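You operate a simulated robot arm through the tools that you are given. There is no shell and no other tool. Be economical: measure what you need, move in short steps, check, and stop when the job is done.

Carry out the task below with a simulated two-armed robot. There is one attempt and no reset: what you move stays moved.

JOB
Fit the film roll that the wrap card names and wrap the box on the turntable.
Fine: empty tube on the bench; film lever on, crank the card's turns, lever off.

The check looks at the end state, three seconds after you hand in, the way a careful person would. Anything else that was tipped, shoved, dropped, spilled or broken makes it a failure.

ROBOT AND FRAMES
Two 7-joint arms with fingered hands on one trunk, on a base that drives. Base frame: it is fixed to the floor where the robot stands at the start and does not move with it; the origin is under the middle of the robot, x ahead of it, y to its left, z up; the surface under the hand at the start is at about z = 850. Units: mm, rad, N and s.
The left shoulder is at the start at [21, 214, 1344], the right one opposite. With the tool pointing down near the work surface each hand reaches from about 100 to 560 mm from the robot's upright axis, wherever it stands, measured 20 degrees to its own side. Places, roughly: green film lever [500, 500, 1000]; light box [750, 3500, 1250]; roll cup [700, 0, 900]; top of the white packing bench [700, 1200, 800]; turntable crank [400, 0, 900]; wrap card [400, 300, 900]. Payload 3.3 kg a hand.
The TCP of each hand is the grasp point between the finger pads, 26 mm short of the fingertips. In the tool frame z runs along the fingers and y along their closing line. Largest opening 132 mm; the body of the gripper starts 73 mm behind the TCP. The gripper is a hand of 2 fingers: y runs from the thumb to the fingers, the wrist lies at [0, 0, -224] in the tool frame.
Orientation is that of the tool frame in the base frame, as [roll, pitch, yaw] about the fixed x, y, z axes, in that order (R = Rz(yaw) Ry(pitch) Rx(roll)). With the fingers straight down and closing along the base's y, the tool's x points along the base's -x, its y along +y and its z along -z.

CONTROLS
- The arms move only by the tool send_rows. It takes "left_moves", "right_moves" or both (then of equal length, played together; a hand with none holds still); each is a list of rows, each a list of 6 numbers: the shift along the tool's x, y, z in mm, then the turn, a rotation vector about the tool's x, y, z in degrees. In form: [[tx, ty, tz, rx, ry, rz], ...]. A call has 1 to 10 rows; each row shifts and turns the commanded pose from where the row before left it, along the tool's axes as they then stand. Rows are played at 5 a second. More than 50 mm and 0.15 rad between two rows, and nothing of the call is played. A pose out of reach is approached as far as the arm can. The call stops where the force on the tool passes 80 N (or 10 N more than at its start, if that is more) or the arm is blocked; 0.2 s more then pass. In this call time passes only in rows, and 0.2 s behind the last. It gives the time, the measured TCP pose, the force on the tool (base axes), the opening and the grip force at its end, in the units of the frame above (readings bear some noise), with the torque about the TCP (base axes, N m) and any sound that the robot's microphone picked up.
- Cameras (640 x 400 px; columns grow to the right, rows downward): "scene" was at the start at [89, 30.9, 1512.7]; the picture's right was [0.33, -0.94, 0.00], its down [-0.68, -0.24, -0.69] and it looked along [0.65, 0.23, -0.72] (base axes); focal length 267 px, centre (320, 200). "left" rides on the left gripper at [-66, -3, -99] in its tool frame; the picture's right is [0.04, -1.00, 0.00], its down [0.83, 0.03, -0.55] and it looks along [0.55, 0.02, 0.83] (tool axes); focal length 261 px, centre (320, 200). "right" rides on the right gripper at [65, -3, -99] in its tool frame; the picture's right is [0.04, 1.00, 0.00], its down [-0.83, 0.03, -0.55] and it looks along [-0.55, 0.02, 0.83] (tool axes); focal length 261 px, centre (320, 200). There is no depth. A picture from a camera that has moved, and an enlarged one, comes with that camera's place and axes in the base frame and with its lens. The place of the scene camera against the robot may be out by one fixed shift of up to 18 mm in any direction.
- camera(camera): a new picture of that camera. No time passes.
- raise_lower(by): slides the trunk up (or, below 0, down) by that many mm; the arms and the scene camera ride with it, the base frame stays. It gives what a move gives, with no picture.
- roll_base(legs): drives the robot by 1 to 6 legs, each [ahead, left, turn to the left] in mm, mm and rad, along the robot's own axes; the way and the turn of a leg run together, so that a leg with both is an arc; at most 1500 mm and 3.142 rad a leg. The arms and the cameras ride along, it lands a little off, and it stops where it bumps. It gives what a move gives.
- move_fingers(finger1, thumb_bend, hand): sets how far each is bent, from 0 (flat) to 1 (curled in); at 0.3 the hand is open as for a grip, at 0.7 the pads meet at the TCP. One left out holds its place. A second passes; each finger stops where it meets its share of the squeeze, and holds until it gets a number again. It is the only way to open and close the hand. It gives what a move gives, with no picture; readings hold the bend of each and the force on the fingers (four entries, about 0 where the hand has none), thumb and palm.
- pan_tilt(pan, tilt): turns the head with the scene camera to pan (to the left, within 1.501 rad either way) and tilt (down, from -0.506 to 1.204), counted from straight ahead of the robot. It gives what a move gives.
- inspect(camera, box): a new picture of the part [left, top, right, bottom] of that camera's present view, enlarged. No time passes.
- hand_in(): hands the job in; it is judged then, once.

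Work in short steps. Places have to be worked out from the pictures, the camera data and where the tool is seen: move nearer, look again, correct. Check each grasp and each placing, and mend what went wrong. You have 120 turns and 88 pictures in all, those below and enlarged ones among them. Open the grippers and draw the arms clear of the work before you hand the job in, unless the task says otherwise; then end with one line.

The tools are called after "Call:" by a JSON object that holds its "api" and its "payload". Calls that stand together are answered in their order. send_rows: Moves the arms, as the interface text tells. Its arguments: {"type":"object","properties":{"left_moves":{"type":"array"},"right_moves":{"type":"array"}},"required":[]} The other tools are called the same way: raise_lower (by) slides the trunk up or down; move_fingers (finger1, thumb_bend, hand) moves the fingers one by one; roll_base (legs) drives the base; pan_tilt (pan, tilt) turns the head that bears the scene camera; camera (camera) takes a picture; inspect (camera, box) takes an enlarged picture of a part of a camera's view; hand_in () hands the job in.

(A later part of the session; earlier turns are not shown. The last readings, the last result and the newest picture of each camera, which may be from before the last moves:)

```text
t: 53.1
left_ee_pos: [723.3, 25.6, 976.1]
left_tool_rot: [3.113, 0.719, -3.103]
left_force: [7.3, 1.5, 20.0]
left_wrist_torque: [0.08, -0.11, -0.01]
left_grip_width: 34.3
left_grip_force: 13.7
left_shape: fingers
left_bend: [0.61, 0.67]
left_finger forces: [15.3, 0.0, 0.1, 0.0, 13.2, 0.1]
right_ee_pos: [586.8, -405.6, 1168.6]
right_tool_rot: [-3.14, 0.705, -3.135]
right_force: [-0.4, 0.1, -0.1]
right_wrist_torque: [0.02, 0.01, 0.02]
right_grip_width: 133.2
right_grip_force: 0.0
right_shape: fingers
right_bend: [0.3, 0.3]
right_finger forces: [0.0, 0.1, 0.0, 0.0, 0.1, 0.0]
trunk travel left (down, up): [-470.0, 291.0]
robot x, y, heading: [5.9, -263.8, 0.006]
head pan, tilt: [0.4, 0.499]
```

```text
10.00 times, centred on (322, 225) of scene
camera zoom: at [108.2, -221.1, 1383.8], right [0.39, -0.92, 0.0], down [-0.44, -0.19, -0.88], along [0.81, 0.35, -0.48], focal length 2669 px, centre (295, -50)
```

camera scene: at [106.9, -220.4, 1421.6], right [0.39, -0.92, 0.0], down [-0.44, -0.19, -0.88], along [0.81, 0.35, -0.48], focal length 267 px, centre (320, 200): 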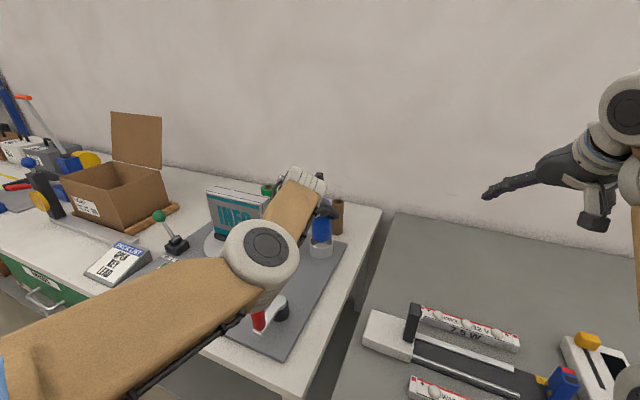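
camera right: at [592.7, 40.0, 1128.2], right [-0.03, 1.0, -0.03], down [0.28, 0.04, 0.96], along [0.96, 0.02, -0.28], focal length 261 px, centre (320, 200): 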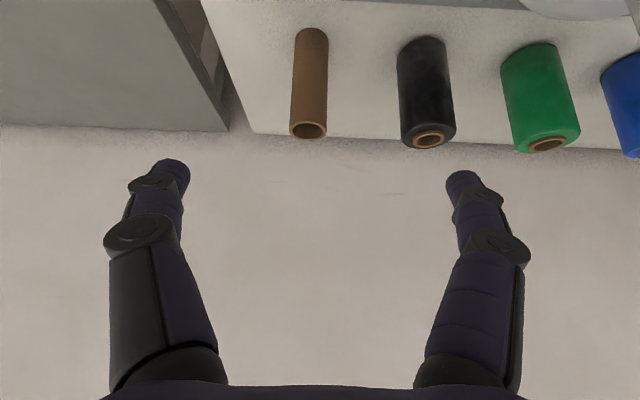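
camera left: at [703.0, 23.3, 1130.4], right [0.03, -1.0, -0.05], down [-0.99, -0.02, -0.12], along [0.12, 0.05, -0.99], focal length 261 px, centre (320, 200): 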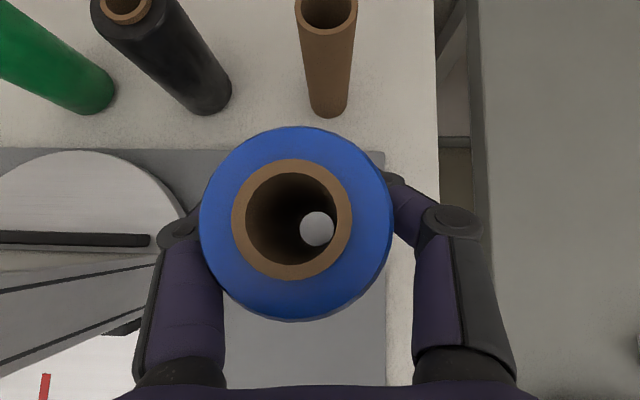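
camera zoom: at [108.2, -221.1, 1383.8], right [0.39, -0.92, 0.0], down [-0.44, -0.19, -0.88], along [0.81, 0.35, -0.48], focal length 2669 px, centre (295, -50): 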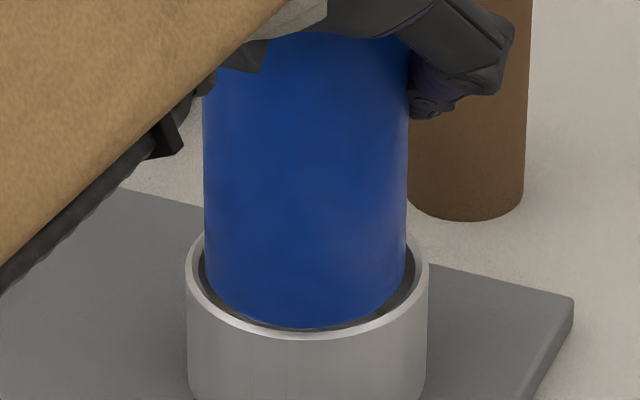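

It caught on the near-right rim: the forces push the roll towards +x and +y. I'll back off 8 mm, shift about 1.5 mm that way and check.

Call:
{"api": "raise_lower", "payload": {"by": 9}}

Call:
{"api": "send_rows", "payload": {"left_moves": [[-1.1, 0.9, 1.0, 0, 0, 0]]}}

Call:
{"api": "inspect", "payload": {"camera": "scene", "box": [300, 215, 345, 255]}}

Call:
{"api": "camera", "payload": {"camera": "left"}}

```text
t: 53.7
left_ee_pos: [721.0, 25.2, 978.3]
left_tool_rot: [3.117, 0.708, -3.101]
left_force: [-0.2, 0.6, -2.4]
left_wrist_torque: [0.03, -0.01, 0.01]
left_grip_width: 34.1
left_grip_force: 11.4
left_shape: fingers
left_bend: [0.61, 0.67]
left_finger forces: [11.4, 0.0, 0.0, 0.0, 11.3, 0.1]
right_ee_pos: [588.3, -403.6, 1176.7]
right_tool_rot: [-3.14, 0.702, -3.136]
right_force: [0.1, -0.8, 0.3]
right_wrist_torque: [0.0, -0.04, 0.02]
right_grip_width: 133.4
right_grip_force: 0.0
right_shape: fingers
right_bend: [0.3, 0.3]
right_finger forces: [0.0, 0.0, 0.0, 0.1, 0.1, 0.0]
trunk travel left (down, up): [-479.0, 282.0]
robot x, y, heading: [7.4, -260.4, 0.006]
head pan, tilt: [0.4, 0.499]
```

```text
t: 54.1
left_ee_pos: [724.3, 25.9, 980.4]
left_tool_rot: [3.115, 0.711, -3.101]
left_force: [0.6, -0.3, -1.6]
left_wrist_torque: [-0.04, -0.02, 0.0]
left_grip_width: 34.2
left_grip_force: 11.2
left_shape: fingers
left_bend: [0.61, 0.67]
left_finger forces: [11.4, 0.0, 0.0, 0.0, 11.2, 0.0]
right_ee_pos: [587.7, -406.2, 1178.3]
right_tool_rot: [-3.138, 0.701, -3.134]
right_force: [0.1, 0.4, 0.5]
right_wrist_torque: [-0.02, 0.02, 0.02]
right_grip_width: 133.3
right_grip_force: 0.0
right_shape: fingers
right_bend: [0.3, 0.3]
right_finger forces: [0.0, 0.0, 0.0, 0.0, 0.1, 0.0]
trunk travel left (down, up): [-479.0, 282.0]
robot x, y, heading: [2.1, -261.7, 0.006]
head pan, tilt: [0.4, 0.499]
```

```text
10.00 times, centred on (322, 235) of scene
camera zoom: at [109.1, -220.3, 1392.4], right [0.39, -0.92, 0.0], down [-0.44, -0.19, -0.88], along [0.81, 0.35, -0.48], focal length 2669 px, centre (295, -150)
```

zoom: 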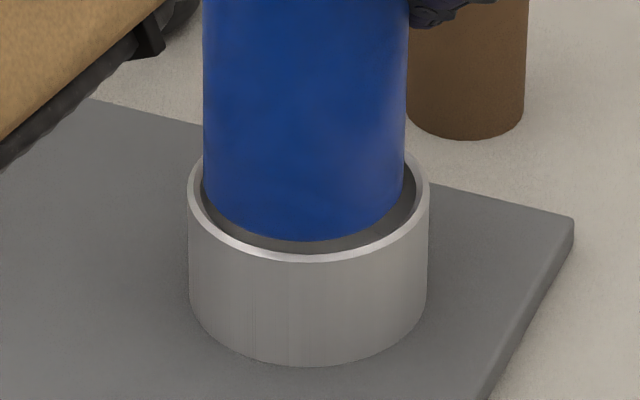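

```text
35 pictures are left
camera left: at [709.8, 20.9, 1098.9], right [0.03, -1.0, -0.05], down [-0.99, -0.02, -0.12], along [0.12, 0.05, -0.99], focal length 261 px, centre (320, 200)
```

left: 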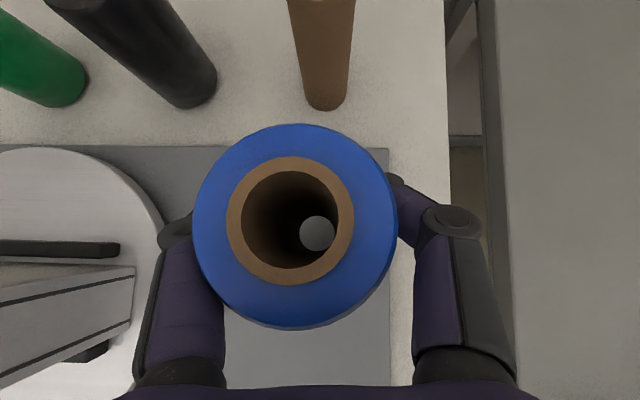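

The roll is near-vertical and slid up about 4 mm in the grip. The picture suggests it needs about 3 mm more in x. I'll correct, lower 4 mm and view again.

Call:
{"api": "send_rows", "payload": {"left_moves": [[-2.4, -0.3, 2.1, 0, 0, 0]]}}

Call:
{"api": "raise_lower", "payload": {"by": -4}}

Call:
{"api": "inspect", "payload": {"camera": "scene", "box": [306, 222, 339, 246]}}

```text
t: 54.5
left_ee_pos: [728.0, 25.9, 980.7]
left_tool_rot: [3.117, 0.713, -3.101]
left_force: [0.7, 0.5, -2.3]
left_wrist_torque: [-0.01, 0.0, -0.02]
left_grip_width: 34.2
left_grip_force: 11.3
left_shape: fingers
left_bend: [0.61, 0.67]
left_finger forces: [11.4, 0.0, 0.0, 0.0, 11.3, 0.0]
right_ee_pos: [588.3, -405.2, 1176.3]
right_tool_rot: [-3.139, 0.701, -3.136]
right_force: [-0.4, 0.2, -0.1]
right_wrist_torque: [0.02, -0.03, 0.03]
right_grip_width: 133.5
right_grip_force: 0.1
right_shape: fingers
right_bend: [0.3, 0.3]
right_finger forces: [0.0, 0.0, 0.0, 0.0, 0.0, 0.0]
trunk travel left (down, up): [-479.0, 282.0]
robot x, y, heading: [6.6, -262.5, 0.002]
head pan, tilt: [0.4, 0.499]
```

```text
t: 55.0
left_ee_pos: [726.6, 26.1, 976.3]
left_tool_rot: [3.115, 0.713, -3.103]
left_force: [0.5, 0.0, -1.8]
left_wrist_torque: [0.02, -0.04, -0.04]
left_grip_width: 34.0
left_grip_force: 11.7
left_shape: fingers
left_bend: [0.61, 0.67]
left_finger forces: [11.4, 0.1, 0.0, 0.0, 11.3, 0.0]
right_ee_pos: [587.9, -404.2, 1172.3]
right_tool_rot: [-3.14, 0.703, -3.136]
right_force: [-0.1, 1.0, -0.1]
right_wrist_torque: [0.01, -0.03, 0.02]
right_grip_width: 133.4
right_grip_force: 0.1
right_shape: fingers
right_bend: [0.3, 0.3]
right_finger forces: [0.0, 0.0, 0.0, 0.0, 0.1, 0.0]
trunk travel left (down, up): [-475.0, 286.0]
robot x, y, heading: [6.6, -259.6, 0.003]
head pan, tilt: [0.4, 0.499]
```

```text
16.00 times, centred on (322, 234) of scene
camera zoom: at [109.2, -220.4, 1388.5], right [0.39, -0.92, 0.0], down [-0.44, -0.19, -0.88], along [0.81, 0.35, -0.48], focal length 4270 px, centre (280, -344)
```

zoom: 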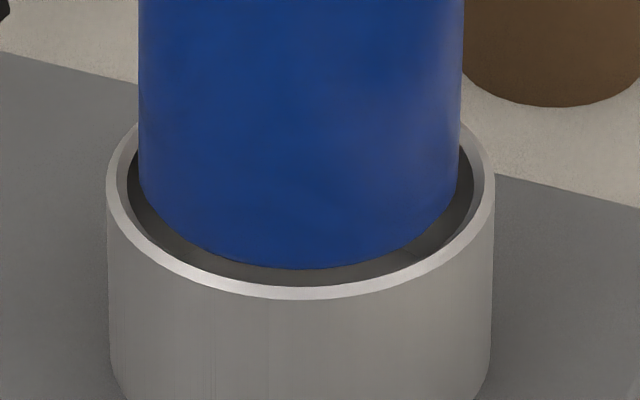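

Nearly centred. One more mm away from the camera, then I'll lower while watching the force.

Call:
{"api": "send_rows", "payload": {"left_moves": [[-0.7, 0.3, 0.6, 0, 0, 0]]}}

Call:
{"api": "raise_lower", "payload": {"by": -4}}

Call:
{"api": "raise_lower", "payload": {"by": -3}}

```text
t: 55.4
left_ee_pos: [728.4, 25.8, 976.7]
left_tool_rot: [3.113, 0.711, -3.102]
left_force: [0.8, -0.6, -1.9]
left_wrist_torque: [-0.02, -0.04, -0.02]
left_grip_width: 34.1
left_grip_force: 11.1
left_shape: fingers
left_bend: [0.61, 0.67]
left_finger forces: [11.4, 0.0, 0.0, 0.0, 11.3, 0.1]
right_ee_pos: [588.7, -404.3, 1173.7]
right_tool_rot: [-3.14, 0.702, -3.134]
right_force: [-0.2, 0.1, -0.1]
right_wrist_torque: [0.01, 0.03, 0.0]
right_grip_width: 133.2
right_grip_force: 0.1
right_shape: fingers
right_bend: [0.3, 0.3]
right_finger forces: [0.0, 0.1, 0.1, 0.1, 0.0, 0.1]
trunk travel left (down, up): [-475.0, 286.0]
robot x, y, heading: [7.3, -263.7, 0.008]
head pan, tilt: [0.4, 0.499]
```

```text
t: 56.0
left_ee_pos: [728.2, 26.9, 973.9]
left_tool_rot: [3.114, 0.717, -3.101]
left_force: [2.1, 1.5, 7.3]
left_wrist_torque: [-0.11, -0.02, 0.0]
left_grip_width: 34.0
left_grip_force: 12.6
left_shape: fingers
left_bend: [0.61, 0.67]
left_finger forces: [13.0, 0.1, 0.0, 0.1, 11.9, 0.0]
right_ee_pos: [588.3, -404.3, 1169.0]
right_tool_rot: [-3.139, 0.704, -3.135]
right_force: [-0.5, -0.3, -0.2]
right_wrist_torque: [0.0, 0.01, 0.0]
right_grip_width: 133.4
right_grip_force: 0.0
right_shape: fingers
right_bend: [0.3, 0.3]
right_finger forces: [0.0, 0.0, 0.0, 0.0, 0.1, 0.0]
trunk travel left (down, up): [-471.0, 290.0]
robot x, y, heading: [5.9, -259.8, 0.002]
head pan, tilt: [0.4, 0.499]
```

```text
t: 56.5
left_ee_pos: [729.3, 26.6, 973.8]
left_tool_rot: [3.113, 0.719, -3.1]
left_force: [6.1, 2.6, 18.3]
left_wrist_torque: [0.09, -0.08, -0.01]
left_grip_width: 33.4
left_grip_force: 14.2
left_shape: fingers
left_bend: [0.61, 0.67]
left_finger forces: [15.0, 0.1, 0.1, 0.1, 13.0, 0.0]
right_ee_pos: [586.6, -405.9, 1167.2]
right_tool_rot: [-3.14, 0.703, -3.133]
right_force: [-0.2, 0.7, 0.5]
right_wrist_torque: [-0.01, 0.01, 0.03]
right_grip_width: 133.4
right_grip_force: 0.1
right_shape: fingers
right_bend: [0.3, 0.3]
right_finger forces: [0.1, 0.0, 0.1, 0.0, 0.1, 0.1]
trunk travel left (down, up): [-468.0, 293.0]
robot x, y, heading: [5.7, -256.9, 0.006]
head pan, tilt: [0.4, 0.499]
```

Contact again, this time the torque points to the roll's right side. I'll look closely while it's touching.

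Call:
{"api": "inspect", "payload": {"camera": "scene", "box": [306, 216, 339, 240]}}

Call:
{"api": "camera", "payload": {"camera": "left"}}

```text
16.00 times, centred on (322, 228) of scene
camera zoom: at [108.4, -220.8, 1381.8], right [0.39, -0.92, 0.0], down [-0.44, -0.19, -0.88], along [0.81, 0.35, -0.48], focal length 4270 px, centre (280, -248)
```

zoom: 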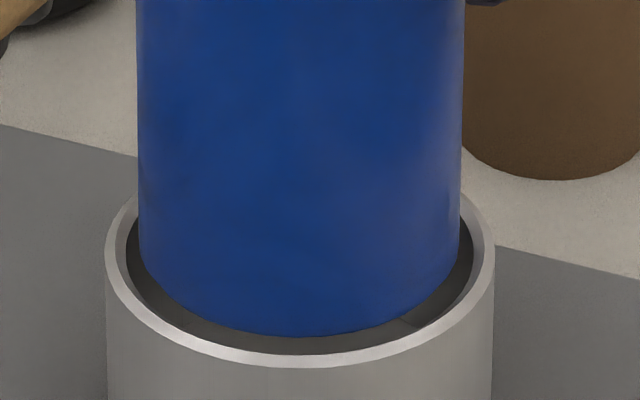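

```text
32 pictures are left
camera left: at [713.5, 21.5, 1092.7], right [0.03, -1.0, -0.05], down [-0.99, -0.02, -0.13], along [0.13, 0.05, -0.99], focal length 261 px, centre (320, 200)
```

left: 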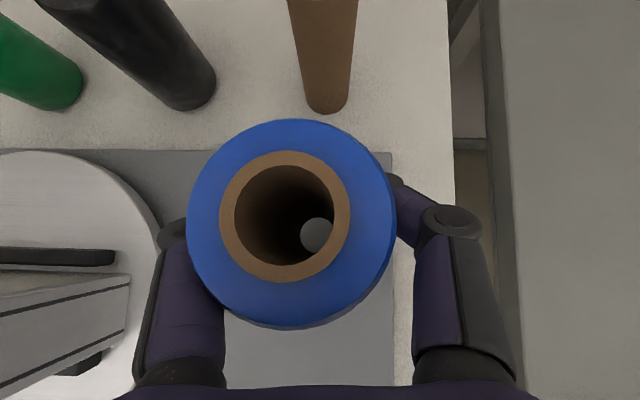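

At contact the visible gaps show the roll about 1.5 mm too far forward and leaning about 1.6° forward. I'll lift 5 mm, correct both, and try again in small steps.

Call:
{"api": "raise_lower", "payload": {"by": 6}}

Call:
{"api": "send_rows", "payload": {"left_moves": [[2.7, 0.2, -2.3, 0, -1.6, 0]]}}

Call:
{"api": "raise_lower", "payload": {"by": -5}}

Call:
{"api": "raise_lower", "payload": {"by": -2}}

Call:
{"api": "inspect", "payload": {"camera": "scene", "box": [306, 216, 339, 240]}}

```text
t: 57.0
left_ee_pos: [727.7, 26.0, 974.3]
left_tool_rot: [3.116, 0.708, -3.102]
left_force: [1.5, 1.9, 5.8]
left_wrist_torque: [-0.1, -0.03, 0.03]
left_grip_width: 33.1
left_grip_force: 12.7
left_shape: fingers
left_bend: [0.61, 0.67]
left_finger forces: [13.2, 0.0, 0.1, 0.0, 12.8, 0.0]
right_ee_pos: [588.8, -405.0, 1172.3]
right_tool_rot: [-3.14, 0.702, -3.134]
right_force: [1.5, 0.0, 0.1]
right_wrist_torque: [-0.04, -0.01, 0.02]
right_grip_width: 133.5
right_grip_force: 0.0
right_shape: fingers
right_bend: [0.3, 0.3]
right_finger forces: [0.0, 0.0, 0.1, 0.0, 0.0, 0.1]
trunk travel left (down, up): [-474.0, 287.0]
robot x, y, heading: [4.6, -263.1, 0.009]
head pan, tilt: [0.4, 0.499]
```

```text
t: 57.4
left_ee_pos: [724.4, 25.7, 974.7]
left_tool_rot: [3.115, 0.742, -3.102]
left_force: [1.0, -0.1, 0.5]
left_wrist_torque: [-0.05, -0.03, 0.03]
left_grip_width: 33.1
left_grip_force: 12.2
left_shape: fingers
left_bend: [0.61, 0.67]
left_finger forces: [12.0, 0.1, 0.0, 0.0, 12.4, 0.1]
right_ee_pos: [588.2, -405.7, 1170.4]
right_tool_rot: [-3.141, 0.701, -3.135]
right_force: [-0.2, 1.0, -0.7]
right_wrist_torque: [0.03, 0.02, 0.02]
right_grip_width: 133.5
right_grip_force: 0.1
right_shape: fingers
right_bend: [0.3, 0.3]
right_finger forces: [0.1, 0.0, 0.0, 0.0, 0.1, 0.0]
trunk travel left (down, up): [-474.0, 287.0]
robot x, y, heading: [5.5, -258.8, 0.005]
head pan, tilt: [0.4, 0.499]
```

```text
t: 58.0
left_ee_pos: [726.0, 26.9, 974.1]
left_tool_rot: [3.112, 0.746, -3.105]
left_force: [3.2, -0.5, 14.0]
left_wrist_torque: [-0.02, 0.02, 0.04]
left_grip_width: 32.5
left_grip_force: 13.6
left_shape: fingers
left_bend: [0.62, 0.67]
left_finger forces: [12.5, 0.0, 0.0, 0.0, 13.6, 0.0]
right_ee_pos: [587.2, -405.9, 1168.5]
right_tool_rot: [-3.139, 0.704, -3.138]
right_force: [0.0, -0.9, 0.3]
right_wrist_torque: [0.0, 0.01, -0.02]
right_grip_width: 133.3
right_grip_force: 0.1
right_shape: fingers
right_bend: [0.3, 0.3]
right_finger forces: [0.0, 0.1, 0.0, 0.1, 0.1, 0.1]
trunk travel left (down, up): [-469.0, 292.0]
robot x, y, heading: [5.4, -257.9, 0.008]
head pan, tilt: [0.4, 0.499]
```

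```text
t: 58.5
left_ee_pos: [724.5, 27.3, 970.9]
left_tool_rot: [3.111, 0.745, -3.106]
left_force: [5.8, -1.0, 17.9]
left_wrist_torque: [0.07, -0.07, -0.03]
left_grip_width: 31.7
left_grip_force: 14.0
left_shape: fingers
left_bend: [0.63, 0.67]
left_finger forces: [13.8, 0.1, 0.0, 0.0, 14.1, 0.0]
right_ee_pos: [589.3, -407.1, 1165.0]
right_tool_rot: [-3.139, 0.704, -3.136]
right_force: [-0.5, 0.2, -0.1]
right_wrist_torque: [0.0, -0.03, 0.0]
right_grip_width: 133.4
right_grip_force: 0.1
right_shape: fingers
right_bend: [0.3, 0.3]
right_finger forces: [0.0, 0.0, 0.0, 0.0, 0.0, 0.0]
trunk travel left (down, up): [-467.0, 294.0]
robot x, y, heading: [7.6, -257.7, 0.007]
head pan, tilt: [0.4, 0.499]
```

```text
16.00 times, centred on (322, 228) of scene
camera zoom: at [108.4, -221.5, 1380.7], right [0.39, -0.92, 0.0], down [-0.44, -0.19, -0.88], along [0.81, 0.35, -0.48], focal length 4270 px, centre (280, -248)
```

zoom: 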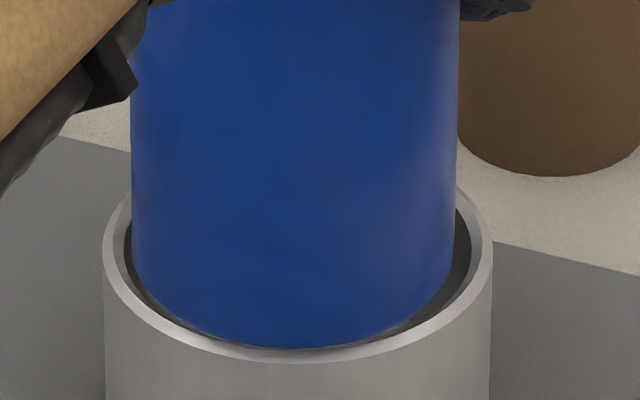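

Now it's about 1.6 mm too near and 1 mm left, so the target lies between the last two tries. I'll lift until it's free and re-check position and tilt.

Call:
{"api": "raise_lower", "payload": {"by": 10}}

Call:
{"api": "send_rows", "payload": {"left_moves": [[-1.4, -0.3, 1.2, 0, 0, 0]]}}

Call:
{"api": "camera", "payload": {"camera": "left"}}

Call:
{"api": "inspect", "payload": {"camera": "scene", "box": [300, 205, 345, 245]}}

```text
t: 59.1
left_ee_pos: [723.7, 26.6, 977.0]
left_tool_rot: [3.114, 0.735, -3.102]
left_force: [0.9, 0.0, -2.3]
left_wrist_torque: [-0.02, -0.04, -0.06]
left_grip_width: 31.7
left_grip_force: 11.6
left_shape: fingers
left_bend: [0.63, 0.67]
left_finger forces: [12.0, 0.0, 0.1, 0.0, 11.6, 0.1]
right_ee_pos: [587.9, -404.7, 1174.7]
right_tool_rot: [-3.14, 0.702, -3.134]
right_force: [0.0, 0.2, 0.3]
right_wrist_torque: [0.03, -0.02, 0.0]
right_grip_width: 133.3
right_grip_force: 0.0
right_shape: fingers
right_bend: [0.3, 0.3]
right_finger forces: [0.0, 0.0, 0.0, 0.0, 0.0, 0.0]
trunk travel left (down, up): [-477.0, 284.0]
robot x, y, heading: [3.8, -260.2, 0.009]
head pan, tilt: [0.4, 0.499]
```

```text
t: 59.5
left_ee_pos: [726.4, 26.9, 978.0]
left_tool_rot: [3.114, 0.74, -3.102]
left_force: [-0.3, 1.0, -2.0]
left_wrist_torque: [0.0, -0.05, -0.01]
left_grip_width: 31.7
left_grip_force: 12.2
left_shape: fingers
left_bend: [0.63, 0.67]
left_finger forces: [11.9, 0.1, 0.1, 0.0, 11.6, 0.0]
right_ee_pos: [587.8, -404.6, 1175.2]
right_tool_rot: [-3.14, 0.703, -3.135]
right_force: [-0.4, 0.2, -0.2]
right_wrist_torque: [0.0, 0.01, 0.03]
right_grip_width: 133.2
right_grip_force: 0.3
right_shape: fingers
right_bend: [0.3, 0.3]
right_finger forces: [0.0, 0.0, 0.0, 0.0, 0.0, 0.0]
trunk travel left (down, up): [-477.0, 284.0]
robot x, y, heading: [7.2, -263.0, 0.007]
head pan, tilt: [0.4, 0.499]
```

```text
30 pictures are left
camera left: at [709.0, 21.2, 1096.7], right [0.03, -1.0, -0.05], down [-0.99, -0.02, -0.15], along [0.15, 0.05, -0.99], focal length 261 px, centre (320, 200)
```

left: 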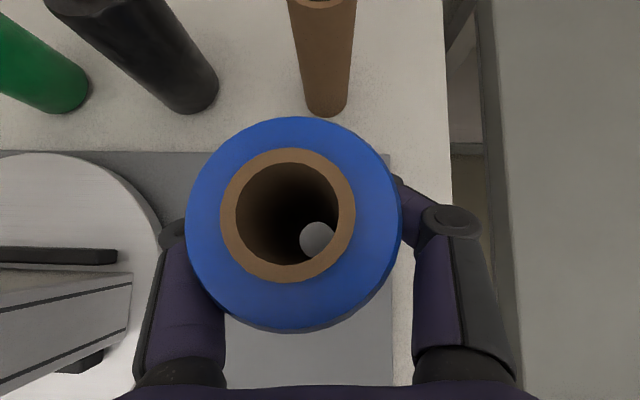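

```text
10.00 times, centred on (322, 225) of scene
camera zoom: at [109.2, -220.3, 1390.4], right [0.39, -0.92, 0.0], down [-0.44, -0.19, -0.88], along [0.81, 0.35, -0.48], focal length 2669 px, centre (295, -50)
```

zoom: 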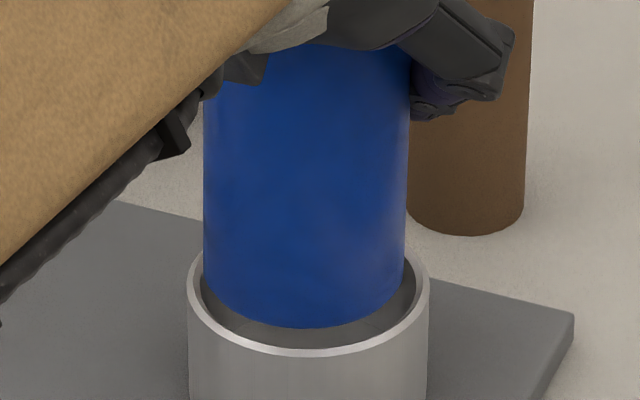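

I can't judge the fore-and-aft gap well from the head alone. I'll bring the idle right hand's camera round to look at the cup from the right side, giving a second direction. First move it over.

Call:
{"api": "send_rows", "payload": {"right_moves": [[19.8, 31.6, 21.4, 0, 0, 0], [19.8, 31.6, 21.4, 0, 0, 0], [19.8, 31.6, 21.4, 0, 0, 0], [19.8, 31.6, 21.4, 0, 0, 0], [19.8, 31.6, 21.4, 0, 0, 0]]}}

Call:
{"api": "send_rows", "payload": {"right_moves": [[0, 0, 0, -5.14, 0, -6.13], [0, 0, 0, -5.14, 0, -6.13], [0, 0, 0, -5.14, 0, -6.13], [0, 0, 0, -5.14, 0, -6.13], [0, 0, 0, -5.14, 0, -6.13], [0, 0, 0, -5.14, 0, -6.13]]}}

Call:
{"api": "camera", "payload": {"camera": "right"}}

```text
t: 60.7
left_ee_pos: [726.6, 27.6, 978.5]
left_tool_rot: [3.115, 0.74, -3.104]
left_force: [-0.2, -0.5, -2.2]
left_wrist_torque: [0.02, -0.02, 0.04]
left_grip_width: 31.4
left_grip_force: 12.0
left_shape: fingers
left_bend: [0.63, 0.67]
left_finger forces: [11.8, 0.1, 0.0, 0.0, 11.7, 0.1]
right_ee_pos: [579.8, -246.0, 1029.1]
right_tool_rot: [-3.139, 0.702, -3.134]
right_force: [-0.2, -0.2, 0.2]
right_wrist_torque: [0.02, 0.04, 0.07]
right_grip_width: 133.4
right_grip_force: 0.1
right_shape: fingers
right_bend: [0.3, 0.3]
right_finger forces: [0.0, 0.1, 0.1, 0.1, 0.0, 0.0]
trunk travel left (down, up): [-477.0, 284.0]
robot x, y, heading: [6.6, -263.1, 0.003]
head pan, tilt: [0.4, 0.499]
```

```text
t: 62.3
left_ee_pos: [727.4, 26.2, 977.5]
left_tool_rot: [3.113, 0.739, -3.104]
left_force: [-0.2, 0.4, -2.3]
left_wrist_torque: [0.01, -0.05, 0.0]
left_grip_width: 31.6
left_grip_force: 11.7
left_shape: fingers
left_bend: [0.63, 0.67]
left_finger forces: [11.8, 0.0, 0.1, 0.0, 11.6, 0.1]
right_ee_pos: [592.7, -277.1, 1020.3]
right_tool_rot: [-3.112, 0.676, -2.323]
right_force: [-0.9, -0.2, -0.2]
right_wrist_torque: [0.01, -0.01, 0.06]
right_grip_width: 133.3
right_grip_force: 0.1
right_shape: fingers
right_bend: [0.3, 0.3]
right_finger forces: [0.0, 0.0, 0.0, 0.0, 0.0, 0.1]
trunk travel left (down, up): [-477.0, 284.0]
robot x, y, heading: [5.4, -258.0, 0.003]
head pan, tilt: [0.4, 0.499]
stopped in row 6 (right hand): the arm was blocked; the commanded pose is now the measured one
```

```text
28 pictures are left
camera right: at [515.2, -358.9, 1055.3], right [-0.74, 0.67, -0.05], down [0.17, 0.26, 0.95], along [0.65, 0.7, -0.3], focal length 261 px, centre (320, 200)
```

right: 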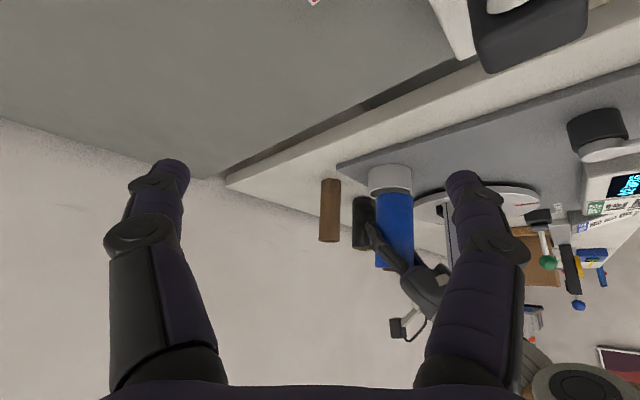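

That view works. I'll enlarge the cup from this side.

Call:
{"api": "inspect", "payload": {"camera": "right", "box": [355, 150, 425, 220]}}

```text
5.71 times, centred on (390, 185) of right
camera zoom: at [515.2, -358.9, 1055.3], right [-0.74, 0.67, -0.05], down [0.17, 0.26, 0.95], along [0.65, 0.7, -0.3], focal length 1489 px, centre (-80, 286)
```

zoom: 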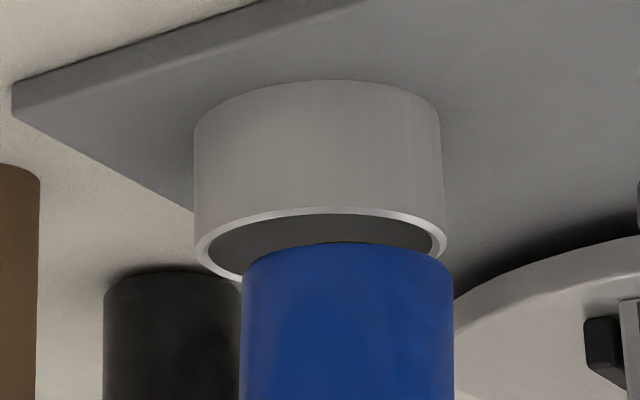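

Combining both cameras' sideways readings, which don't depend on height, the roll must go about +9.4 in x and +2.8 in y; both heights then agree on a gap of about 12 mm. I'll apply that, with the small lean correction, and check both views.

Call:
{"api": "send_rows", "payload": {"left_moves": [[-5.5, 2.4, 5.1, 0, -1.6, 0]]}}

Call:
{"api": "inspect", "payload": {"camera": "right", "box": [355, 150, 425, 220]}}

Call:
{"api": "inspect", "payload": {"camera": "scene", "box": [300, 205, 345, 245]}}

```text
t: 62.7
left_ee_pos: [733.1, 28.0, 979.0]
left_tool_rot: [3.114, 0.769, -3.104]
left_force: [-0.3, -0.1, -2.1]
left_wrist_torque: [-0.02, -0.03, 0.02]
left_grip_width: 31.7
left_grip_force: 12.2
left_shape: fingers
left_bend: [0.63, 0.67]
left_finger forces: [11.8, 0.1, 0.0, 0.1, 11.6, 0.0]
right_ee_pos: [593.7, -276.9, 1017.6]
right_tool_rot: [-3.113, 0.676, -2.32]
right_force: [-0.3, 0.2, 0.2]
right_wrist_torque: [-0.05, 0.0, 0.0]
right_grip_width: 133.3
right_grip_force: 0.1
right_shape: fingers
right_bend: [0.3, 0.3]
right_finger forces: [0.0, 0.0, 0.0, 0.0, 0.0, 0.0]
trunk travel left (down, up): [-477.0, 284.0]
robot x, y, heading: [1.7, -261.8, 0.009]
head pan, tilt: [0.4, 0.499]
```

```text
5.71 times, centred on (390, 185) of right
camera zoom: at [515.1, -358.1, 1055.2], right [-0.74, 0.67, -0.05], down [0.17, 0.26, 0.95], along [0.65, 0.7, -0.3], focal length 1489 px, centre (-80, 286)
```

zoom: 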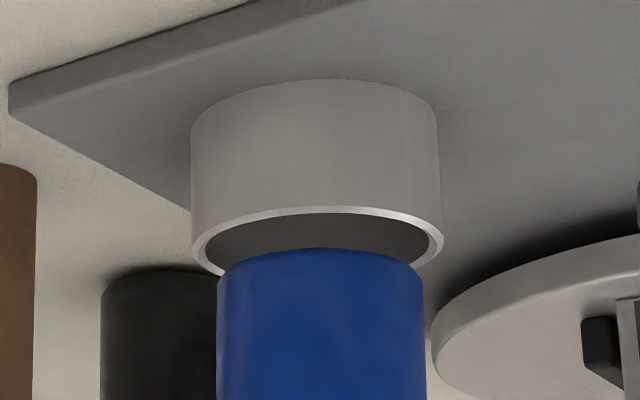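

```text
10.00 times, centred on (322, 225) of scene
camera zoom: at [109.4, -220.2, 1390.5], right [0.39, -0.92, 0.0], down [-0.44, -0.19, -0.88], along [0.81, 0.35, -0.48], focal length 2669 px, centre (295, -50)
```

zoom: 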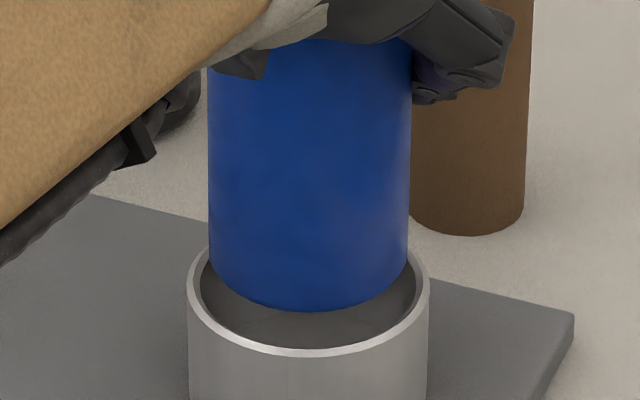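

Both views now agree it's centred to within about 1 mm, with a gap of about 11 mm. I'll make a tiny correction and lower 9, then 4 more, watching the force.

Call:
{"api": "send_rows", "payload": {"left_moves": [[-0.8, 0.6, 0.8, 0, 0, 0]]}}

Call:
{"api": "raise_lower", "payload": {"by": -9}}

Call:
{"api": "raise_lower", "payload": {"by": -4}}

Call:
{"api": "inspect", "payload": {"camera": "scene", "box": [300, 205, 345, 245]}}

```text
t: 63.1
left_ee_pos: [734.9, 30.0, 977.9]
left_tool_rot: [3.113, 0.768, -3.103]
left_force: [0.2, -0.5, -2.3]
left_wrist_torque: [0.01, -0.02, -0.01]
left_grip_width: 31.4
left_grip_force: 11.9
left_shape: fingers
left_bend: [0.63, 0.67]
left_finger forces: [11.9, 0.0, 0.0, 0.0, 11.6, 0.1]
right_ee_pos: [592.1, -275.9, 1018.4]
right_tool_rot: [-3.114, 0.675, -2.323]
right_force: [1.0, 1.1, 0.0]
right_wrist_torque: [0.01, -0.04, 0.02]
right_grip_width: 133.3
right_grip_force: 0.1
right_shape: fingers
right_bend: [0.3, 0.3]
right_finger forces: [0.0, 0.0, 0.1, 0.0, 0.0, 0.0]
trunk travel left (down, up): [-477.0, 284.0]
robot x, y, heading: [5.1, -260.7, 0.007]
head pan, tilt: [0.4, 0.499]
```

```text
t: 63.6
left_ee_pos: [735.7, 30.1, 970.7]
left_tool_rot: [3.114, 0.771, -3.105]
left_force: [0.7, -0.5, -2.5]
left_wrist_torque: [-0.01, -0.01, 0.0]
left_grip_width: 31.5
left_grip_force: 12.0
left_shape: fingers
left_bend: [0.63, 0.67]
left_finger forces: [11.8, 0.1, 0.0, 0.0, 11.7, 0.0]
right_ee_pos: [591.3, -272.6, 1011.1]
right_tool_rot: [-3.119, 0.677, -2.318]
right_force: [0.5, 0.5, 0.5]
right_wrist_torque: [0.01, -0.01, 0.02]
right_grip_width: 133.4
right_grip_force: 0.1
right_shape: fingers
right_bend: [0.3, 0.3]
right_finger forces: [0.1, 0.0, 0.1, 0.0, 0.0, 0.0]
trunk travel left (down, up): [-468.0, 293.0]
robot x, y, heading: [8.0, -260.2, 0.002]
head pan, tilt: [0.4, 0.499]
```

```text
t: 64.2
left_ee_pos: [734.8, 30.6, 967.5]
left_tool_rot: [3.115, 0.769, -3.104]
left_force: [0.1, -0.4, -2.5]
left_wrist_torque: [0.01, -0.05, 0.0]
left_grip_width: 31.6
left_grip_force: 11.6
left_shape: fingers
left_bend: [0.63, 0.67]
left_finger forces: [11.7, 0.1, 0.0, 0.0, 11.6, 0.0]
right_ee_pos: [591.5, -272.1, 1005.9]
right_tool_rot: [-3.117, 0.678, -2.32]
right_force: [-0.4, -0.2, 0.2]
right_wrist_torque: [-0.01, 0.0, -0.05]
right_grip_width: 133.5
right_grip_force: 0.0
right_shape: fingers
right_bend: [0.3, 0.3]
right_finger forces: [0.0, 0.0, 0.1, 0.0, 0.0, 0.1]
trunk travel left (down, up): [-464.0, 297.0]
robot x, y, heading: [6.3, -261.5, 0.006]
head pan, tilt: [0.4, 0.499]
```

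```text
10.00 times, centred on (322, 225) of scene
camera zoom: at [110.1, -220.1, 1377.4], right [0.39, -0.92, 0.0], down [-0.44, -0.19, -0.88], along [0.81, 0.35, -0.48], focal length 2669 px, centre (295, -50)
```

zoom: 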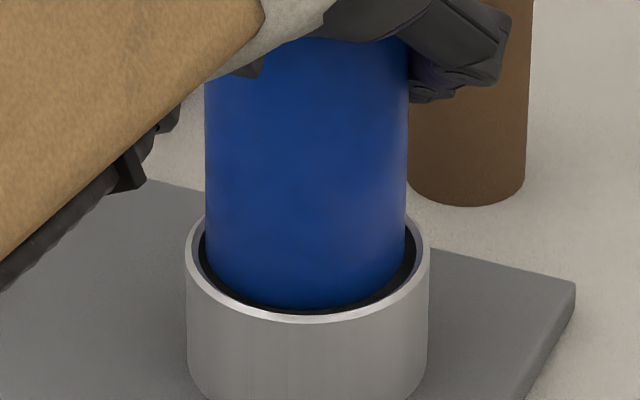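

No contact and lower than before: the roll is entering the cup. I'll continue.

Call:
{"api": "raise_lower", "payload": {"by": -6}}

Call:
{"api": "raise_lower", "payload": {"by": -6}}

Call:
{"api": "raise_lower", "payload": {"by": -5}}

Call:
{"api": "inspect", "payload": {"camera": "scene", "box": [300, 195, 345, 235]}}

```text
t: 64.7
left_ee_pos: [734.3, 29.8, 960.4]
left_tool_rot: [3.113, 0.768, -3.103]
left_force: [-0.1, 0.0, -1.9]
left_wrist_torque: [-0.03, -0.05, 0.04]
left_grip_width: 31.5
left_grip_force: 11.5
left_shape: fingers
left_bend: [0.63, 0.67]
left_finger forces: [11.9, 0.1, 0.1, 0.0, 11.6, 0.0]
right_ee_pos: [590.5, -272.8, 1000.8]
right_tool_rot: [-3.116, 0.679, -2.319]
right_force: [-0.3, -0.1, -0.4]
right_wrist_torque: [0.0, -0.01, -0.01]
right_grip_width: 133.6
right_grip_force: 0.1
right_shape: fingers
right_bend: [0.3, 0.3]
right_finger forces: [0.1, 0.0, 0.0, 0.1, 0.0, 0.1]
trunk travel left (down, up): [-458.0, 303.0]
robot x, y, heading: [9.4, -263.6, 0.002]
head pan, tilt: [0.4, 0.499]
```

```text
t: 65.3
left_ee_pos: [734.5, 30.3, 953.2]
left_tool_rot: [3.114, 0.769, -3.104]
left_force: [-0.1, 0.0, -2.0]
left_wrist_torque: [-0.03, -0.03, 0.0]
left_grip_width: 31.4
left_grip_force: 11.4
left_shape: fingers
left_bend: [0.63, 0.67]
left_finger forces: [11.8, 0.0, 0.0, 0.0, 11.5, 0.0]
right_ee_pos: [590.6, -273.9, 995.6]
right_tool_rot: [-3.117, 0.678, -2.319]
right_force: [-0.4, -0.3, 0.1]
right_wrist_torque: [0.01, 0.0, -0.01]
right_grip_width: 133.4
right_grip_force: 0.1
right_shape: fingers
right_bend: [0.3, 0.3]
right_finger forces: [0.0, 0.2, 0.0, 0.0, 0.0, 0.0]
trunk travel left (down, up): [-452.0, 309.0]
robot x, y, heading: [6.5, -260.6, 0.008]
head pan, tilt: [0.4, 0.499]
```

```text
t: 65.8
left_ee_pos: [734.4, 30.5, 949.0]
left_tool_rot: [3.114, 0.768, -3.103]
left_force: [0.1, 0.3, -1.8]
left_wrist_torque: [-0.01, -0.01, 0.03]
left_grip_width: 31.7
left_grip_force: 12.3
left_shape: fingers
left_bend: [0.63, 0.67]
left_finger forces: [11.8, 0.0, 0.0, 0.0, 11.6, 0.0]
right_ee_pos: [590.7, -272.4, 990.1]
right_tool_rot: [-3.117, 0.679, -2.32]
right_force: [-1.0, -0.1, 0.5]
right_wrist_torque: [-0.02, -0.01, 0.0]
right_grip_width: 133.6
right_grip_force: 0.0
right_shape: fingers
right_bend: [0.3, 0.3]
right_finger forces: [0.0, 0.0, 0.0, 0.1, 0.0, 0.1]
trunk travel left (down, up): [-447.0, 314.0]
robot x, y, heading: [2.2, -262.9, 0.006]
head pan, tilt: [0.4, 0.499]
```

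```text
10.00 times, centred on (322, 215) of scene
camera zoom: at [111.8, -220.3, 1360.4], right [0.39, -0.92, 0.0], down [-0.44, -0.19, -0.88], along [0.81, 0.35, -0.48], focal length 2669 px, centre (295, 50)
```

zoom: 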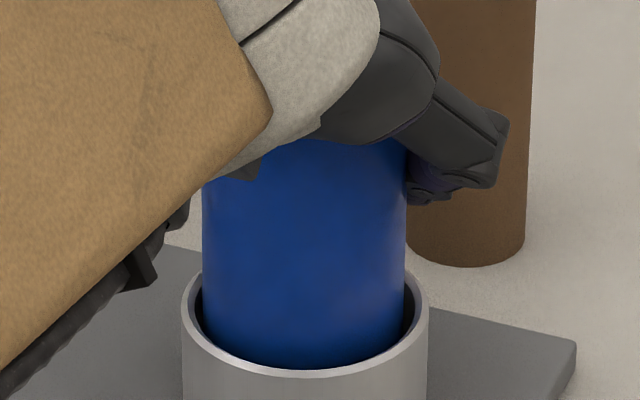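

It's going into the cup freely. I'll lower on until it meets the floor.

Call:
{"api": "raise_lower", "payload": {"by": -5}}

Call:
{"api": "raise_lower", "payload": {"by": -4}}

Call:
{"api": "raise_lower", "payload": {"by": -3}}

```text
t: 66.4
left_ee_pos: [734.5, 29.5, 944.0]
left_tool_rot: [3.115, 0.77, -3.102]
left_force: [0.5, 0.0, -3.4]
left_wrist_torque: [0.02, -0.04, 0.03]
left_grip_width: 31.4
left_grip_force: 12.1
left_shape: fingers
left_bend: [0.63, 0.67]
left_finger forces: [11.8, 0.1, 0.1, 0.1, 11.6, 0.1]
right_ee_pos: [591.2, -273.0, 985.1]
right_tool_rot: [-3.115, 0.677, -2.318]
right_force: [0.3, 0.4, 0.1]
right_wrist_torque: [-0.01, -0.04, -0.03]
right_grip_width: 133.5
right_grip_force: 0.0
right_shape: fingers
right_bend: [0.3, 0.3]
right_finger forces: [0.0, 0.0, 0.0, 0.0, 0.1, 0.0]
trunk travel left (down, up): [-442.0, 319.0]
robot x, y, heading: [6.0, -260.5, 0.01]
head pan, tilt: [0.4, 0.499]
```

```text
t: 66.9
left_ee_pos: [735.3, 30.1, 939.2]
left_tool_rot: [3.113, 0.769, -3.105]
left_force: [-0.5, 0.4, -1.4]
left_wrist_torque: [-0.03, -0.02, 0.01]
left_grip_width: 31.5
left_grip_force: 11.3
left_shape: fingers
left_bend: [0.63, 0.67]
left_finger forces: [11.7, 0.0, 0.0, 0.0, 11.6, 0.0]
right_ee_pos: [591.0, -272.5, 980.5]
right_tool_rot: [-3.118, 0.678, -2.318]
right_force: [0.4, 0.5, -0.4]
right_wrist_torque: [-0.01, 0.01, -0.01]
right_grip_width: 133.5
right_grip_force: 0.0
right_shape: fingers
right_bend: [0.3, 0.3]
right_finger forces: [0.1, 0.0, 0.1, 0.0, 0.1, 0.0]
trunk travel left (down, up): [-438.0, 323.0]
robot x, y, heading: [5.9, -260.0, 0.005]
head pan, tilt: [0.4, 0.499]
```

```text
t: 67.4
left_ee_pos: [733.6, 30.3, 939.3]
left_tool_rot: [3.114, 0.772, -3.102]
left_force: [-0.2, -1.4, 4.5]
left_wrist_torque: [0.05, -0.04, 0.02]
left_grip_width: 31.2
left_grip_force: 12.1
left_shape: fingers
left_bend: [0.63, 0.67]
left_finger forces: [11.9, 0.1, 0.0, 0.1, 11.5, 0.0]
right_ee_pos: [591.5, -273.5, 978.5]
right_tool_rot: [-3.116, 0.677, -2.318]
right_force: [0.4, -0.7, 0.5]
right_wrist_torque: [0.01, -0.04, 0.02]
right_grip_width: 133.4
right_grip_force: 0.1
right_shape: fingers
right_bend: [0.3, 0.3]
right_finger forces: [0.1, 0.0, 0.1, 0.0, 0.0, 0.0]
trunk travel left (down, up): [-435.0, 326.0]
robot x, y, heading: [2.8, -258.8, 0.009]
head pan, tilt: [0.4, 0.499]
```

The roll is seated on the cup floor. I'll release and check.

Call:
{"api": "move_fingers", "payload": {"hand": "left", "finger1": 0.3, "thumb_bend": 0.3}}

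Call:
{"api": "camera", "payload": {"camera": "left"}}

```text
t: 68.4
left_ee_pos: [735.4, 30.2, 935.9]
left_tool_rot: [3.115, 0.77, -3.102]
left_force: [0.0, 0.2, -0.3]
left_wrist_torque: [0.01, -0.01, 0.0]
left_grip_width: 133.1
left_grip_force: 0.1
left_shape: fingers
left_bend: [0.3, 0.3]
left_finger forces: [0.0, 0.1, 0.1, 0.1, 0.1, 0.0]
right_ee_pos: [590.9, -273.0, 977.6]
right_tool_rot: [-3.117, 0.675, -2.318]
right_force: [0.0, -0.6, -0.5]
right_wrist_torque: [-0.01, 0.03, 0.02]
right_grip_width: 133.1
right_grip_force: 0.0
right_shape: fingers
right_bend: [0.3, 0.3]
right_finger forces: [0.0, 0.0, 0.0, 0.0, 0.0, 0.0]
trunk travel left (down, up): [-435.0, 326.0]
robot x, y, heading: [8.2, -262.4, 0.005]
head pan, tilt: [0.4, 0.499]
```

```text
22 pictures are left
camera left: at [714.1, 24.2, 1054.7], right [0.03, -1.0, -0.05], down [-0.98, -0.02, -0.18], along [0.18, 0.05, -0.98], focal length 261 px, centre (320, 200)
```

left: 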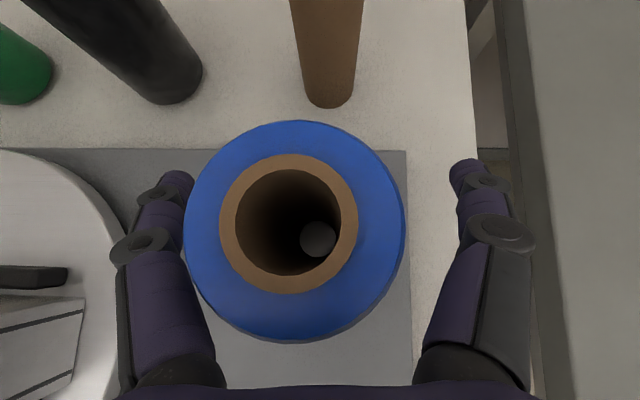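

The roll stands seated in the cup. I'll shift the hand slightly left for even clearance, then back out along its axis.

Call:
{"api": "send_rows", "payload": {"left_moves": [[0, 8, 0, 0, 0, 0], [0, 0, -30, 0, 0, 0], [0, 0, -40, 0, 0, 0], [0, 0, -40, 0, 0, 0], [0, 0, -40, 0, 0, 0]]}}

Call:
{"api": "camera", "payload": {"camera": "right"}}

```text
t: 69.6
left_ee_pos: [642.5, 45.7, 1039.1]
left_tool_rot: [3.11, 0.765, -3.088]
left_force: [0.5, 0.9, -0.2]
left_wrist_torque: [-0.03, 0.04, -0.03]
left_grip_width: 133.5
left_grip_force: 0.0
left_shape: fingers
left_bend: [0.3, 0.3]
left_finger forces: [0.0, 0.0, 0.0, 0.1, 0.0, 0.0]
left hand out of reach, approached as far as the arm can: row 5
right_ee_pos: [589.3, -272.0, 978.2]
right_tool_rot: [-3.114, 0.678, -2.319]
right_force: [0.3, -0.3, 0.9]
right_wrist_torque: [0.03, 0.01, 0.01]
right_grip_width: 133.3
right_grip_force: 0.2
right_shape: fingers
right_bend: [0.3, 0.3]
right_finger forces: [0.0, 0.0, 0.0, 0.0, 0.1, 0.0]
trunk travel left (down, up): [-435.0, 326.0]
robot x, y, heading: [5.9, -260.7, 0.006]
head pan, tilt: [0.4, 0.499]
```

```text
21 pictures are left
camera right: at [514.0, -355.3, 1013.7], right [-0.74, 0.67, -0.05], down [0.17, 0.25, 0.95], along [0.65, 0.7, -0.3], focal length 261 px, centre (320, 200)
```

right: 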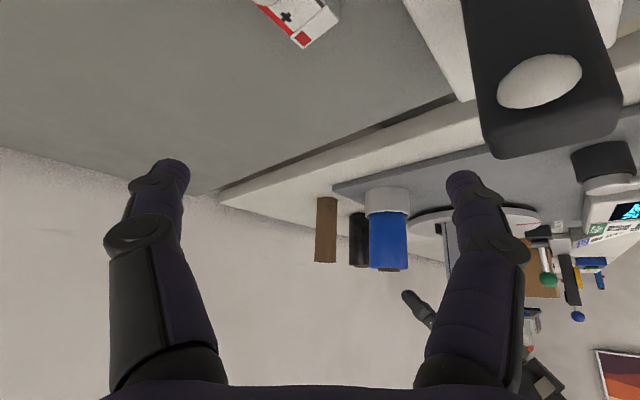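

The roll is properly in the cup. Next the lever: OFF is left, ON is right. I'll raise the trunk and turn the right hand back to forward.

Call:
{"api": "raise_lower", "payload": {"by": 150}}

Call:
{"api": "send_rows", "payload": {"right_moves": [[0, 0, 0, 5.1, 0, 6.1], [0, 0, 0, 5.1, 0, 6.1], [0, 0, 0, 5.1, 0, 6.1], [0, 0, 0, 5.1, 0, 6.1], [0, 0, 0, 5.1, 0, 6.1], [0, -30, -20, 0, 0, 0], [0, -30, -20, 0, 0, 0]]}}

Call:
{"api": "roll_base", "payload": {"legs": [[0, 440, 0]]}}

Call:
{"api": "pan_tilt", "payload": {"pan": 0.1, "tilt": 0.85}}

Call:
{"api": "camera", "payload": {"camera": "scene"}}

```text
t: 71.4
left_ee_pos: [645.1, 42.6, 1192.4]
left_tool_rot: [3.112, 0.77, -3.089]
left_force: [0.1, -0.2, -0.6]
left_wrist_torque: [-0.03, -0.04, -0.02]
left_grip_width: 133.4
left_grip_force: 0.1
left_shape: fingers
left_bend: [0.3, 0.3]
left_finger forces: [0.0, 0.1, 0.0, 0.0, 0.0, 0.0]
right_ee_pos: [590.8, -273.8, 1126.9]
right_tool_rot: [-3.117, 0.677, -2.321]
right_force: [0.1, -0.3, -0.2]
right_wrist_torque: [-0.02, 0.02, -0.03]
right_grip_width: 133.4
right_grip_force: 0.2
right_shape: fingers
right_bend: [0.3, 0.3]
right_finger forces: [0.1, 0.0, 0.0, 0.1, 0.0, 0.0]
trunk travel left (down, up): [-585.0, 176.0]
robot x, y, heading: [6.9, -260.9, 0.008]
head pan, tilt: [0.4, 0.499]
```

```text
t: 73.0
left_ee_pos: [642.8, 42.7, 1191.7]
left_tool_rot: [3.11, 0.771, -3.092]
left_force: [1.0, 0.7, 0.4]
left_wrist_torque: [0.02, 0.0, 0.01]
left_grip_width: 133.5
left_grip_force: 0.1
left_shape: fingers
left_bend: [0.3, 0.3]
left_finger forces: [0.0, 0.0, 0.1, 0.0, 0.0, 0.1]
right_ee_pos: [571.6, -333.9, 1159.4]
right_tool_rot: [-3.106, 0.694, -3.007]
right_force: [-0.4, 0.1, 0.6]
right_wrist_torque: [-0.02, 0.0, 0.0]
right_grip_width: 133.4
right_grip_force: 0.1
right_shape: fingers
right_bend: [0.3, 0.3]
right_finger forces: [0.0, 0.0, 0.0, 0.1, 0.1, 0.0]
trunk travel left (down, up): [-585.0, 176.0]
robot x, y, heading: [3.0, -260.1, 0.003]
head pan, tilt: [0.4, 0.499]
```

```text
t: 75.6
left_ee_pos: [642.6, 479.7, 1192.3]
left_tool_rot: [3.111, 0.769, -3.09]
left_force: [-0.1, -0.2, -0.7]
left_wrist_torque: [-0.03, -0.02, -0.02]
left_grip_width: 133.5
left_grip_force: 0.1
left_shape: fingers
left_bend: [0.3, 0.3]
left_finger forces: [0.0, 0.0, 0.0, 0.0, 0.0, 0.1]
right_ee_pos: [569.2, 104.6, 1159.8]
right_tool_rot: [-3.106, 0.694, -3.007]
right_force: [0.3, 0.6, 0.0]
right_wrist_torque: [0.0, 0.02, -0.01]
right_grip_width: 133.3
right_grip_force: 0.1
right_shape: fingers
right_bend: [0.3, 0.3]
right_finger forces: [0.0, 0.1, 0.0, 0.0, 0.0, 0.0]
trunk travel left (down, up): [-585.0, 176.0]
robot x, y, heading: [3.4, 175.8, -0.002]
head pan, tilt: [0.4, 0.499]
```

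```text
t: 76.5
left_ee_pos: [642.3, 481.5, 1192.8]
left_tool_rot: [3.109, 0.769, -3.091]
left_force: [-0.5, 0.1, 0.1]
left_wrist_torque: [-0.01, 0.0, 0.01]
left_grip_width: 133.7
left_grip_force: 0.0
left_shape: fingers
left_bend: [0.3, 0.3]
left_finger forces: [0.0, 0.0, 0.1, 0.1, 0.0, 0.0]
right_ee_pos: [570.2, 103.5, 1158.3]
right_tool_rot: [-3.106, 0.696, -3.009]
right_force: [0.1, 0.1, 0.4]
right_wrist_torque: [0.0, 0.0, -0.02]
right_grip_width: 133.3
right_grip_force: 0.0
right_shape: fingers
right_bend: [0.3, 0.3]
right_finger forces: [0.0, 0.1, 0.0, 0.0, 0.1, 0.0]
trunk travel left (down, up): [-585.0, 176.0]
robot x, y, heading: [2.8, 176.5, 0.003]
head pan, tilt: [0.099, 0.85]
```

```text
20 pictures are left
camera scene: at [95.0, 190.1, 1468.8], right [0.1, -0.99, 0.0], down [-0.75, -0.08, -0.66], along [0.66, 0.07, -0.75], focal length 267 px, centre (320, 200)
```

scene: 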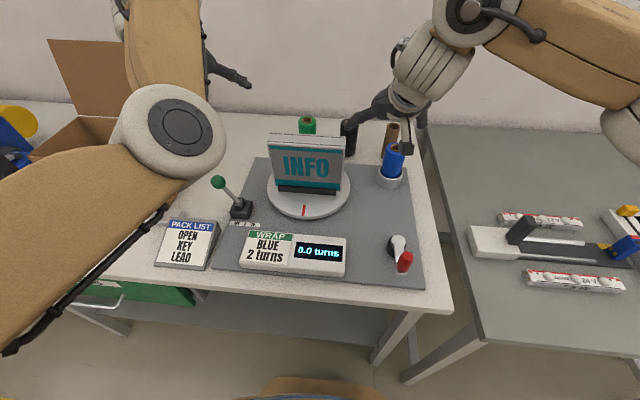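

The blue roll is in the cup, everything else undisturbed. I'll close the left hand to a fist and bring it to the left of the lever knob, above it.

Call:
{"api": "move_fingers", "payload": {"hand": "left", "finger1": 0.7, "thumb_bend": 0.7}}

Call:
{"api": "send_rows", "payload": {"left_moves": [[23.7, 15, -2.8, 0, 8, 0], [23.9, 15, 0.4, 0, 8, 0], [23.6, 15, 3.8, 0, 8, 0], [22.8, 15, 7, 0, 0, 0], [22.8, 15, 7, 0, 0, 0]]}}

Call:
{"api": "camera", "payload": {"camera": "left"}}

```text
t: 77.5
left_ee_pos: [642.1, 482.0, 1192.2]
left_tool_rot: [3.111, 0.771, -3.089]
left_force: [0.9, -0.1, -0.2]
left_wrist_torque: [-0.03, 0.0, 0.0]
left_grip_width: 2.2
left_grip_force: 0.0
left_shape: fingers
left_bend: [0.7, 0.7]
left_finger forces: [0.1, 0.0, 0.0, 0.1, 0.0, 0.0]
right_ee_pos: [569.4, 103.2, 1160.8]
right_tool_rot: [-3.106, 0.696, -3.008]
right_force: [0.5, -0.4, -0.1]
right_wrist_torque: [0.02, 0.01, -0.04]
right_grip_width: 133.3
right_grip_force: 0.0
right_shape: fingers
right_bend: [0.3, 0.3]
right_finger forces: [0.0, 0.0, 0.0, 0.0, 0.1, 0.1]
trunk travel left (down, up): [-585.0, 176.0]
robot x, y, heading: [3.9, 181.0, 0.0]
head pan, tilt: [0.099, 0.85]
```

```text
t: 78.7
left_ee_pos: [542.3, 549.3, 1122.0]
left_tool_rot: [3.12, 0.351, -3.081]
left_force: [0.1, 0.3, -0.2]
left_wrist_torque: [-0.01, 0.02, -0.01]
left_grip_width: 1.7
left_grip_force: 0.1
left_shape: fingers
left_bend: [0.7, 0.7]
left_finger forces: [0.0, 0.0, 0.0, 0.0, 0.0, 0.0]
right_ee_pos: [570.1, 104.5, 1159.2]
right_tool_rot: [-3.106, 0.694, -3.007]
right_force: [0.3, 0.2, -0.2]
right_wrist_torque: [-0.03, 0.0, -0.01]
right_grip_width: 133.1
right_grip_force: 0.1
right_shape: fingers
right_bend: [0.3, 0.3]
right_finger forces: [0.0, 0.0, 0.0, 0.1, 0.1, 0.1]
trunk travel left (down, up): [-585.0, 176.0]
robot x, y, heading: [4.0, 180.2, -0.001]
head pan, tilt: [0.099, 0.85]
```

```text
19 pictures are left
camera left: at [569.6, 547.4, 1238.0], right [0.03, -1.0, -0.04], down [-0.97, -0.04, 0.23], along [-0.24, 0.03, -0.97], focal length 261 px, centre (320, 200)
```

left: 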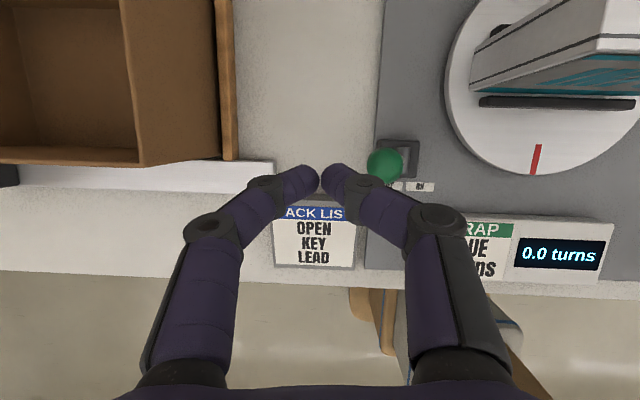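

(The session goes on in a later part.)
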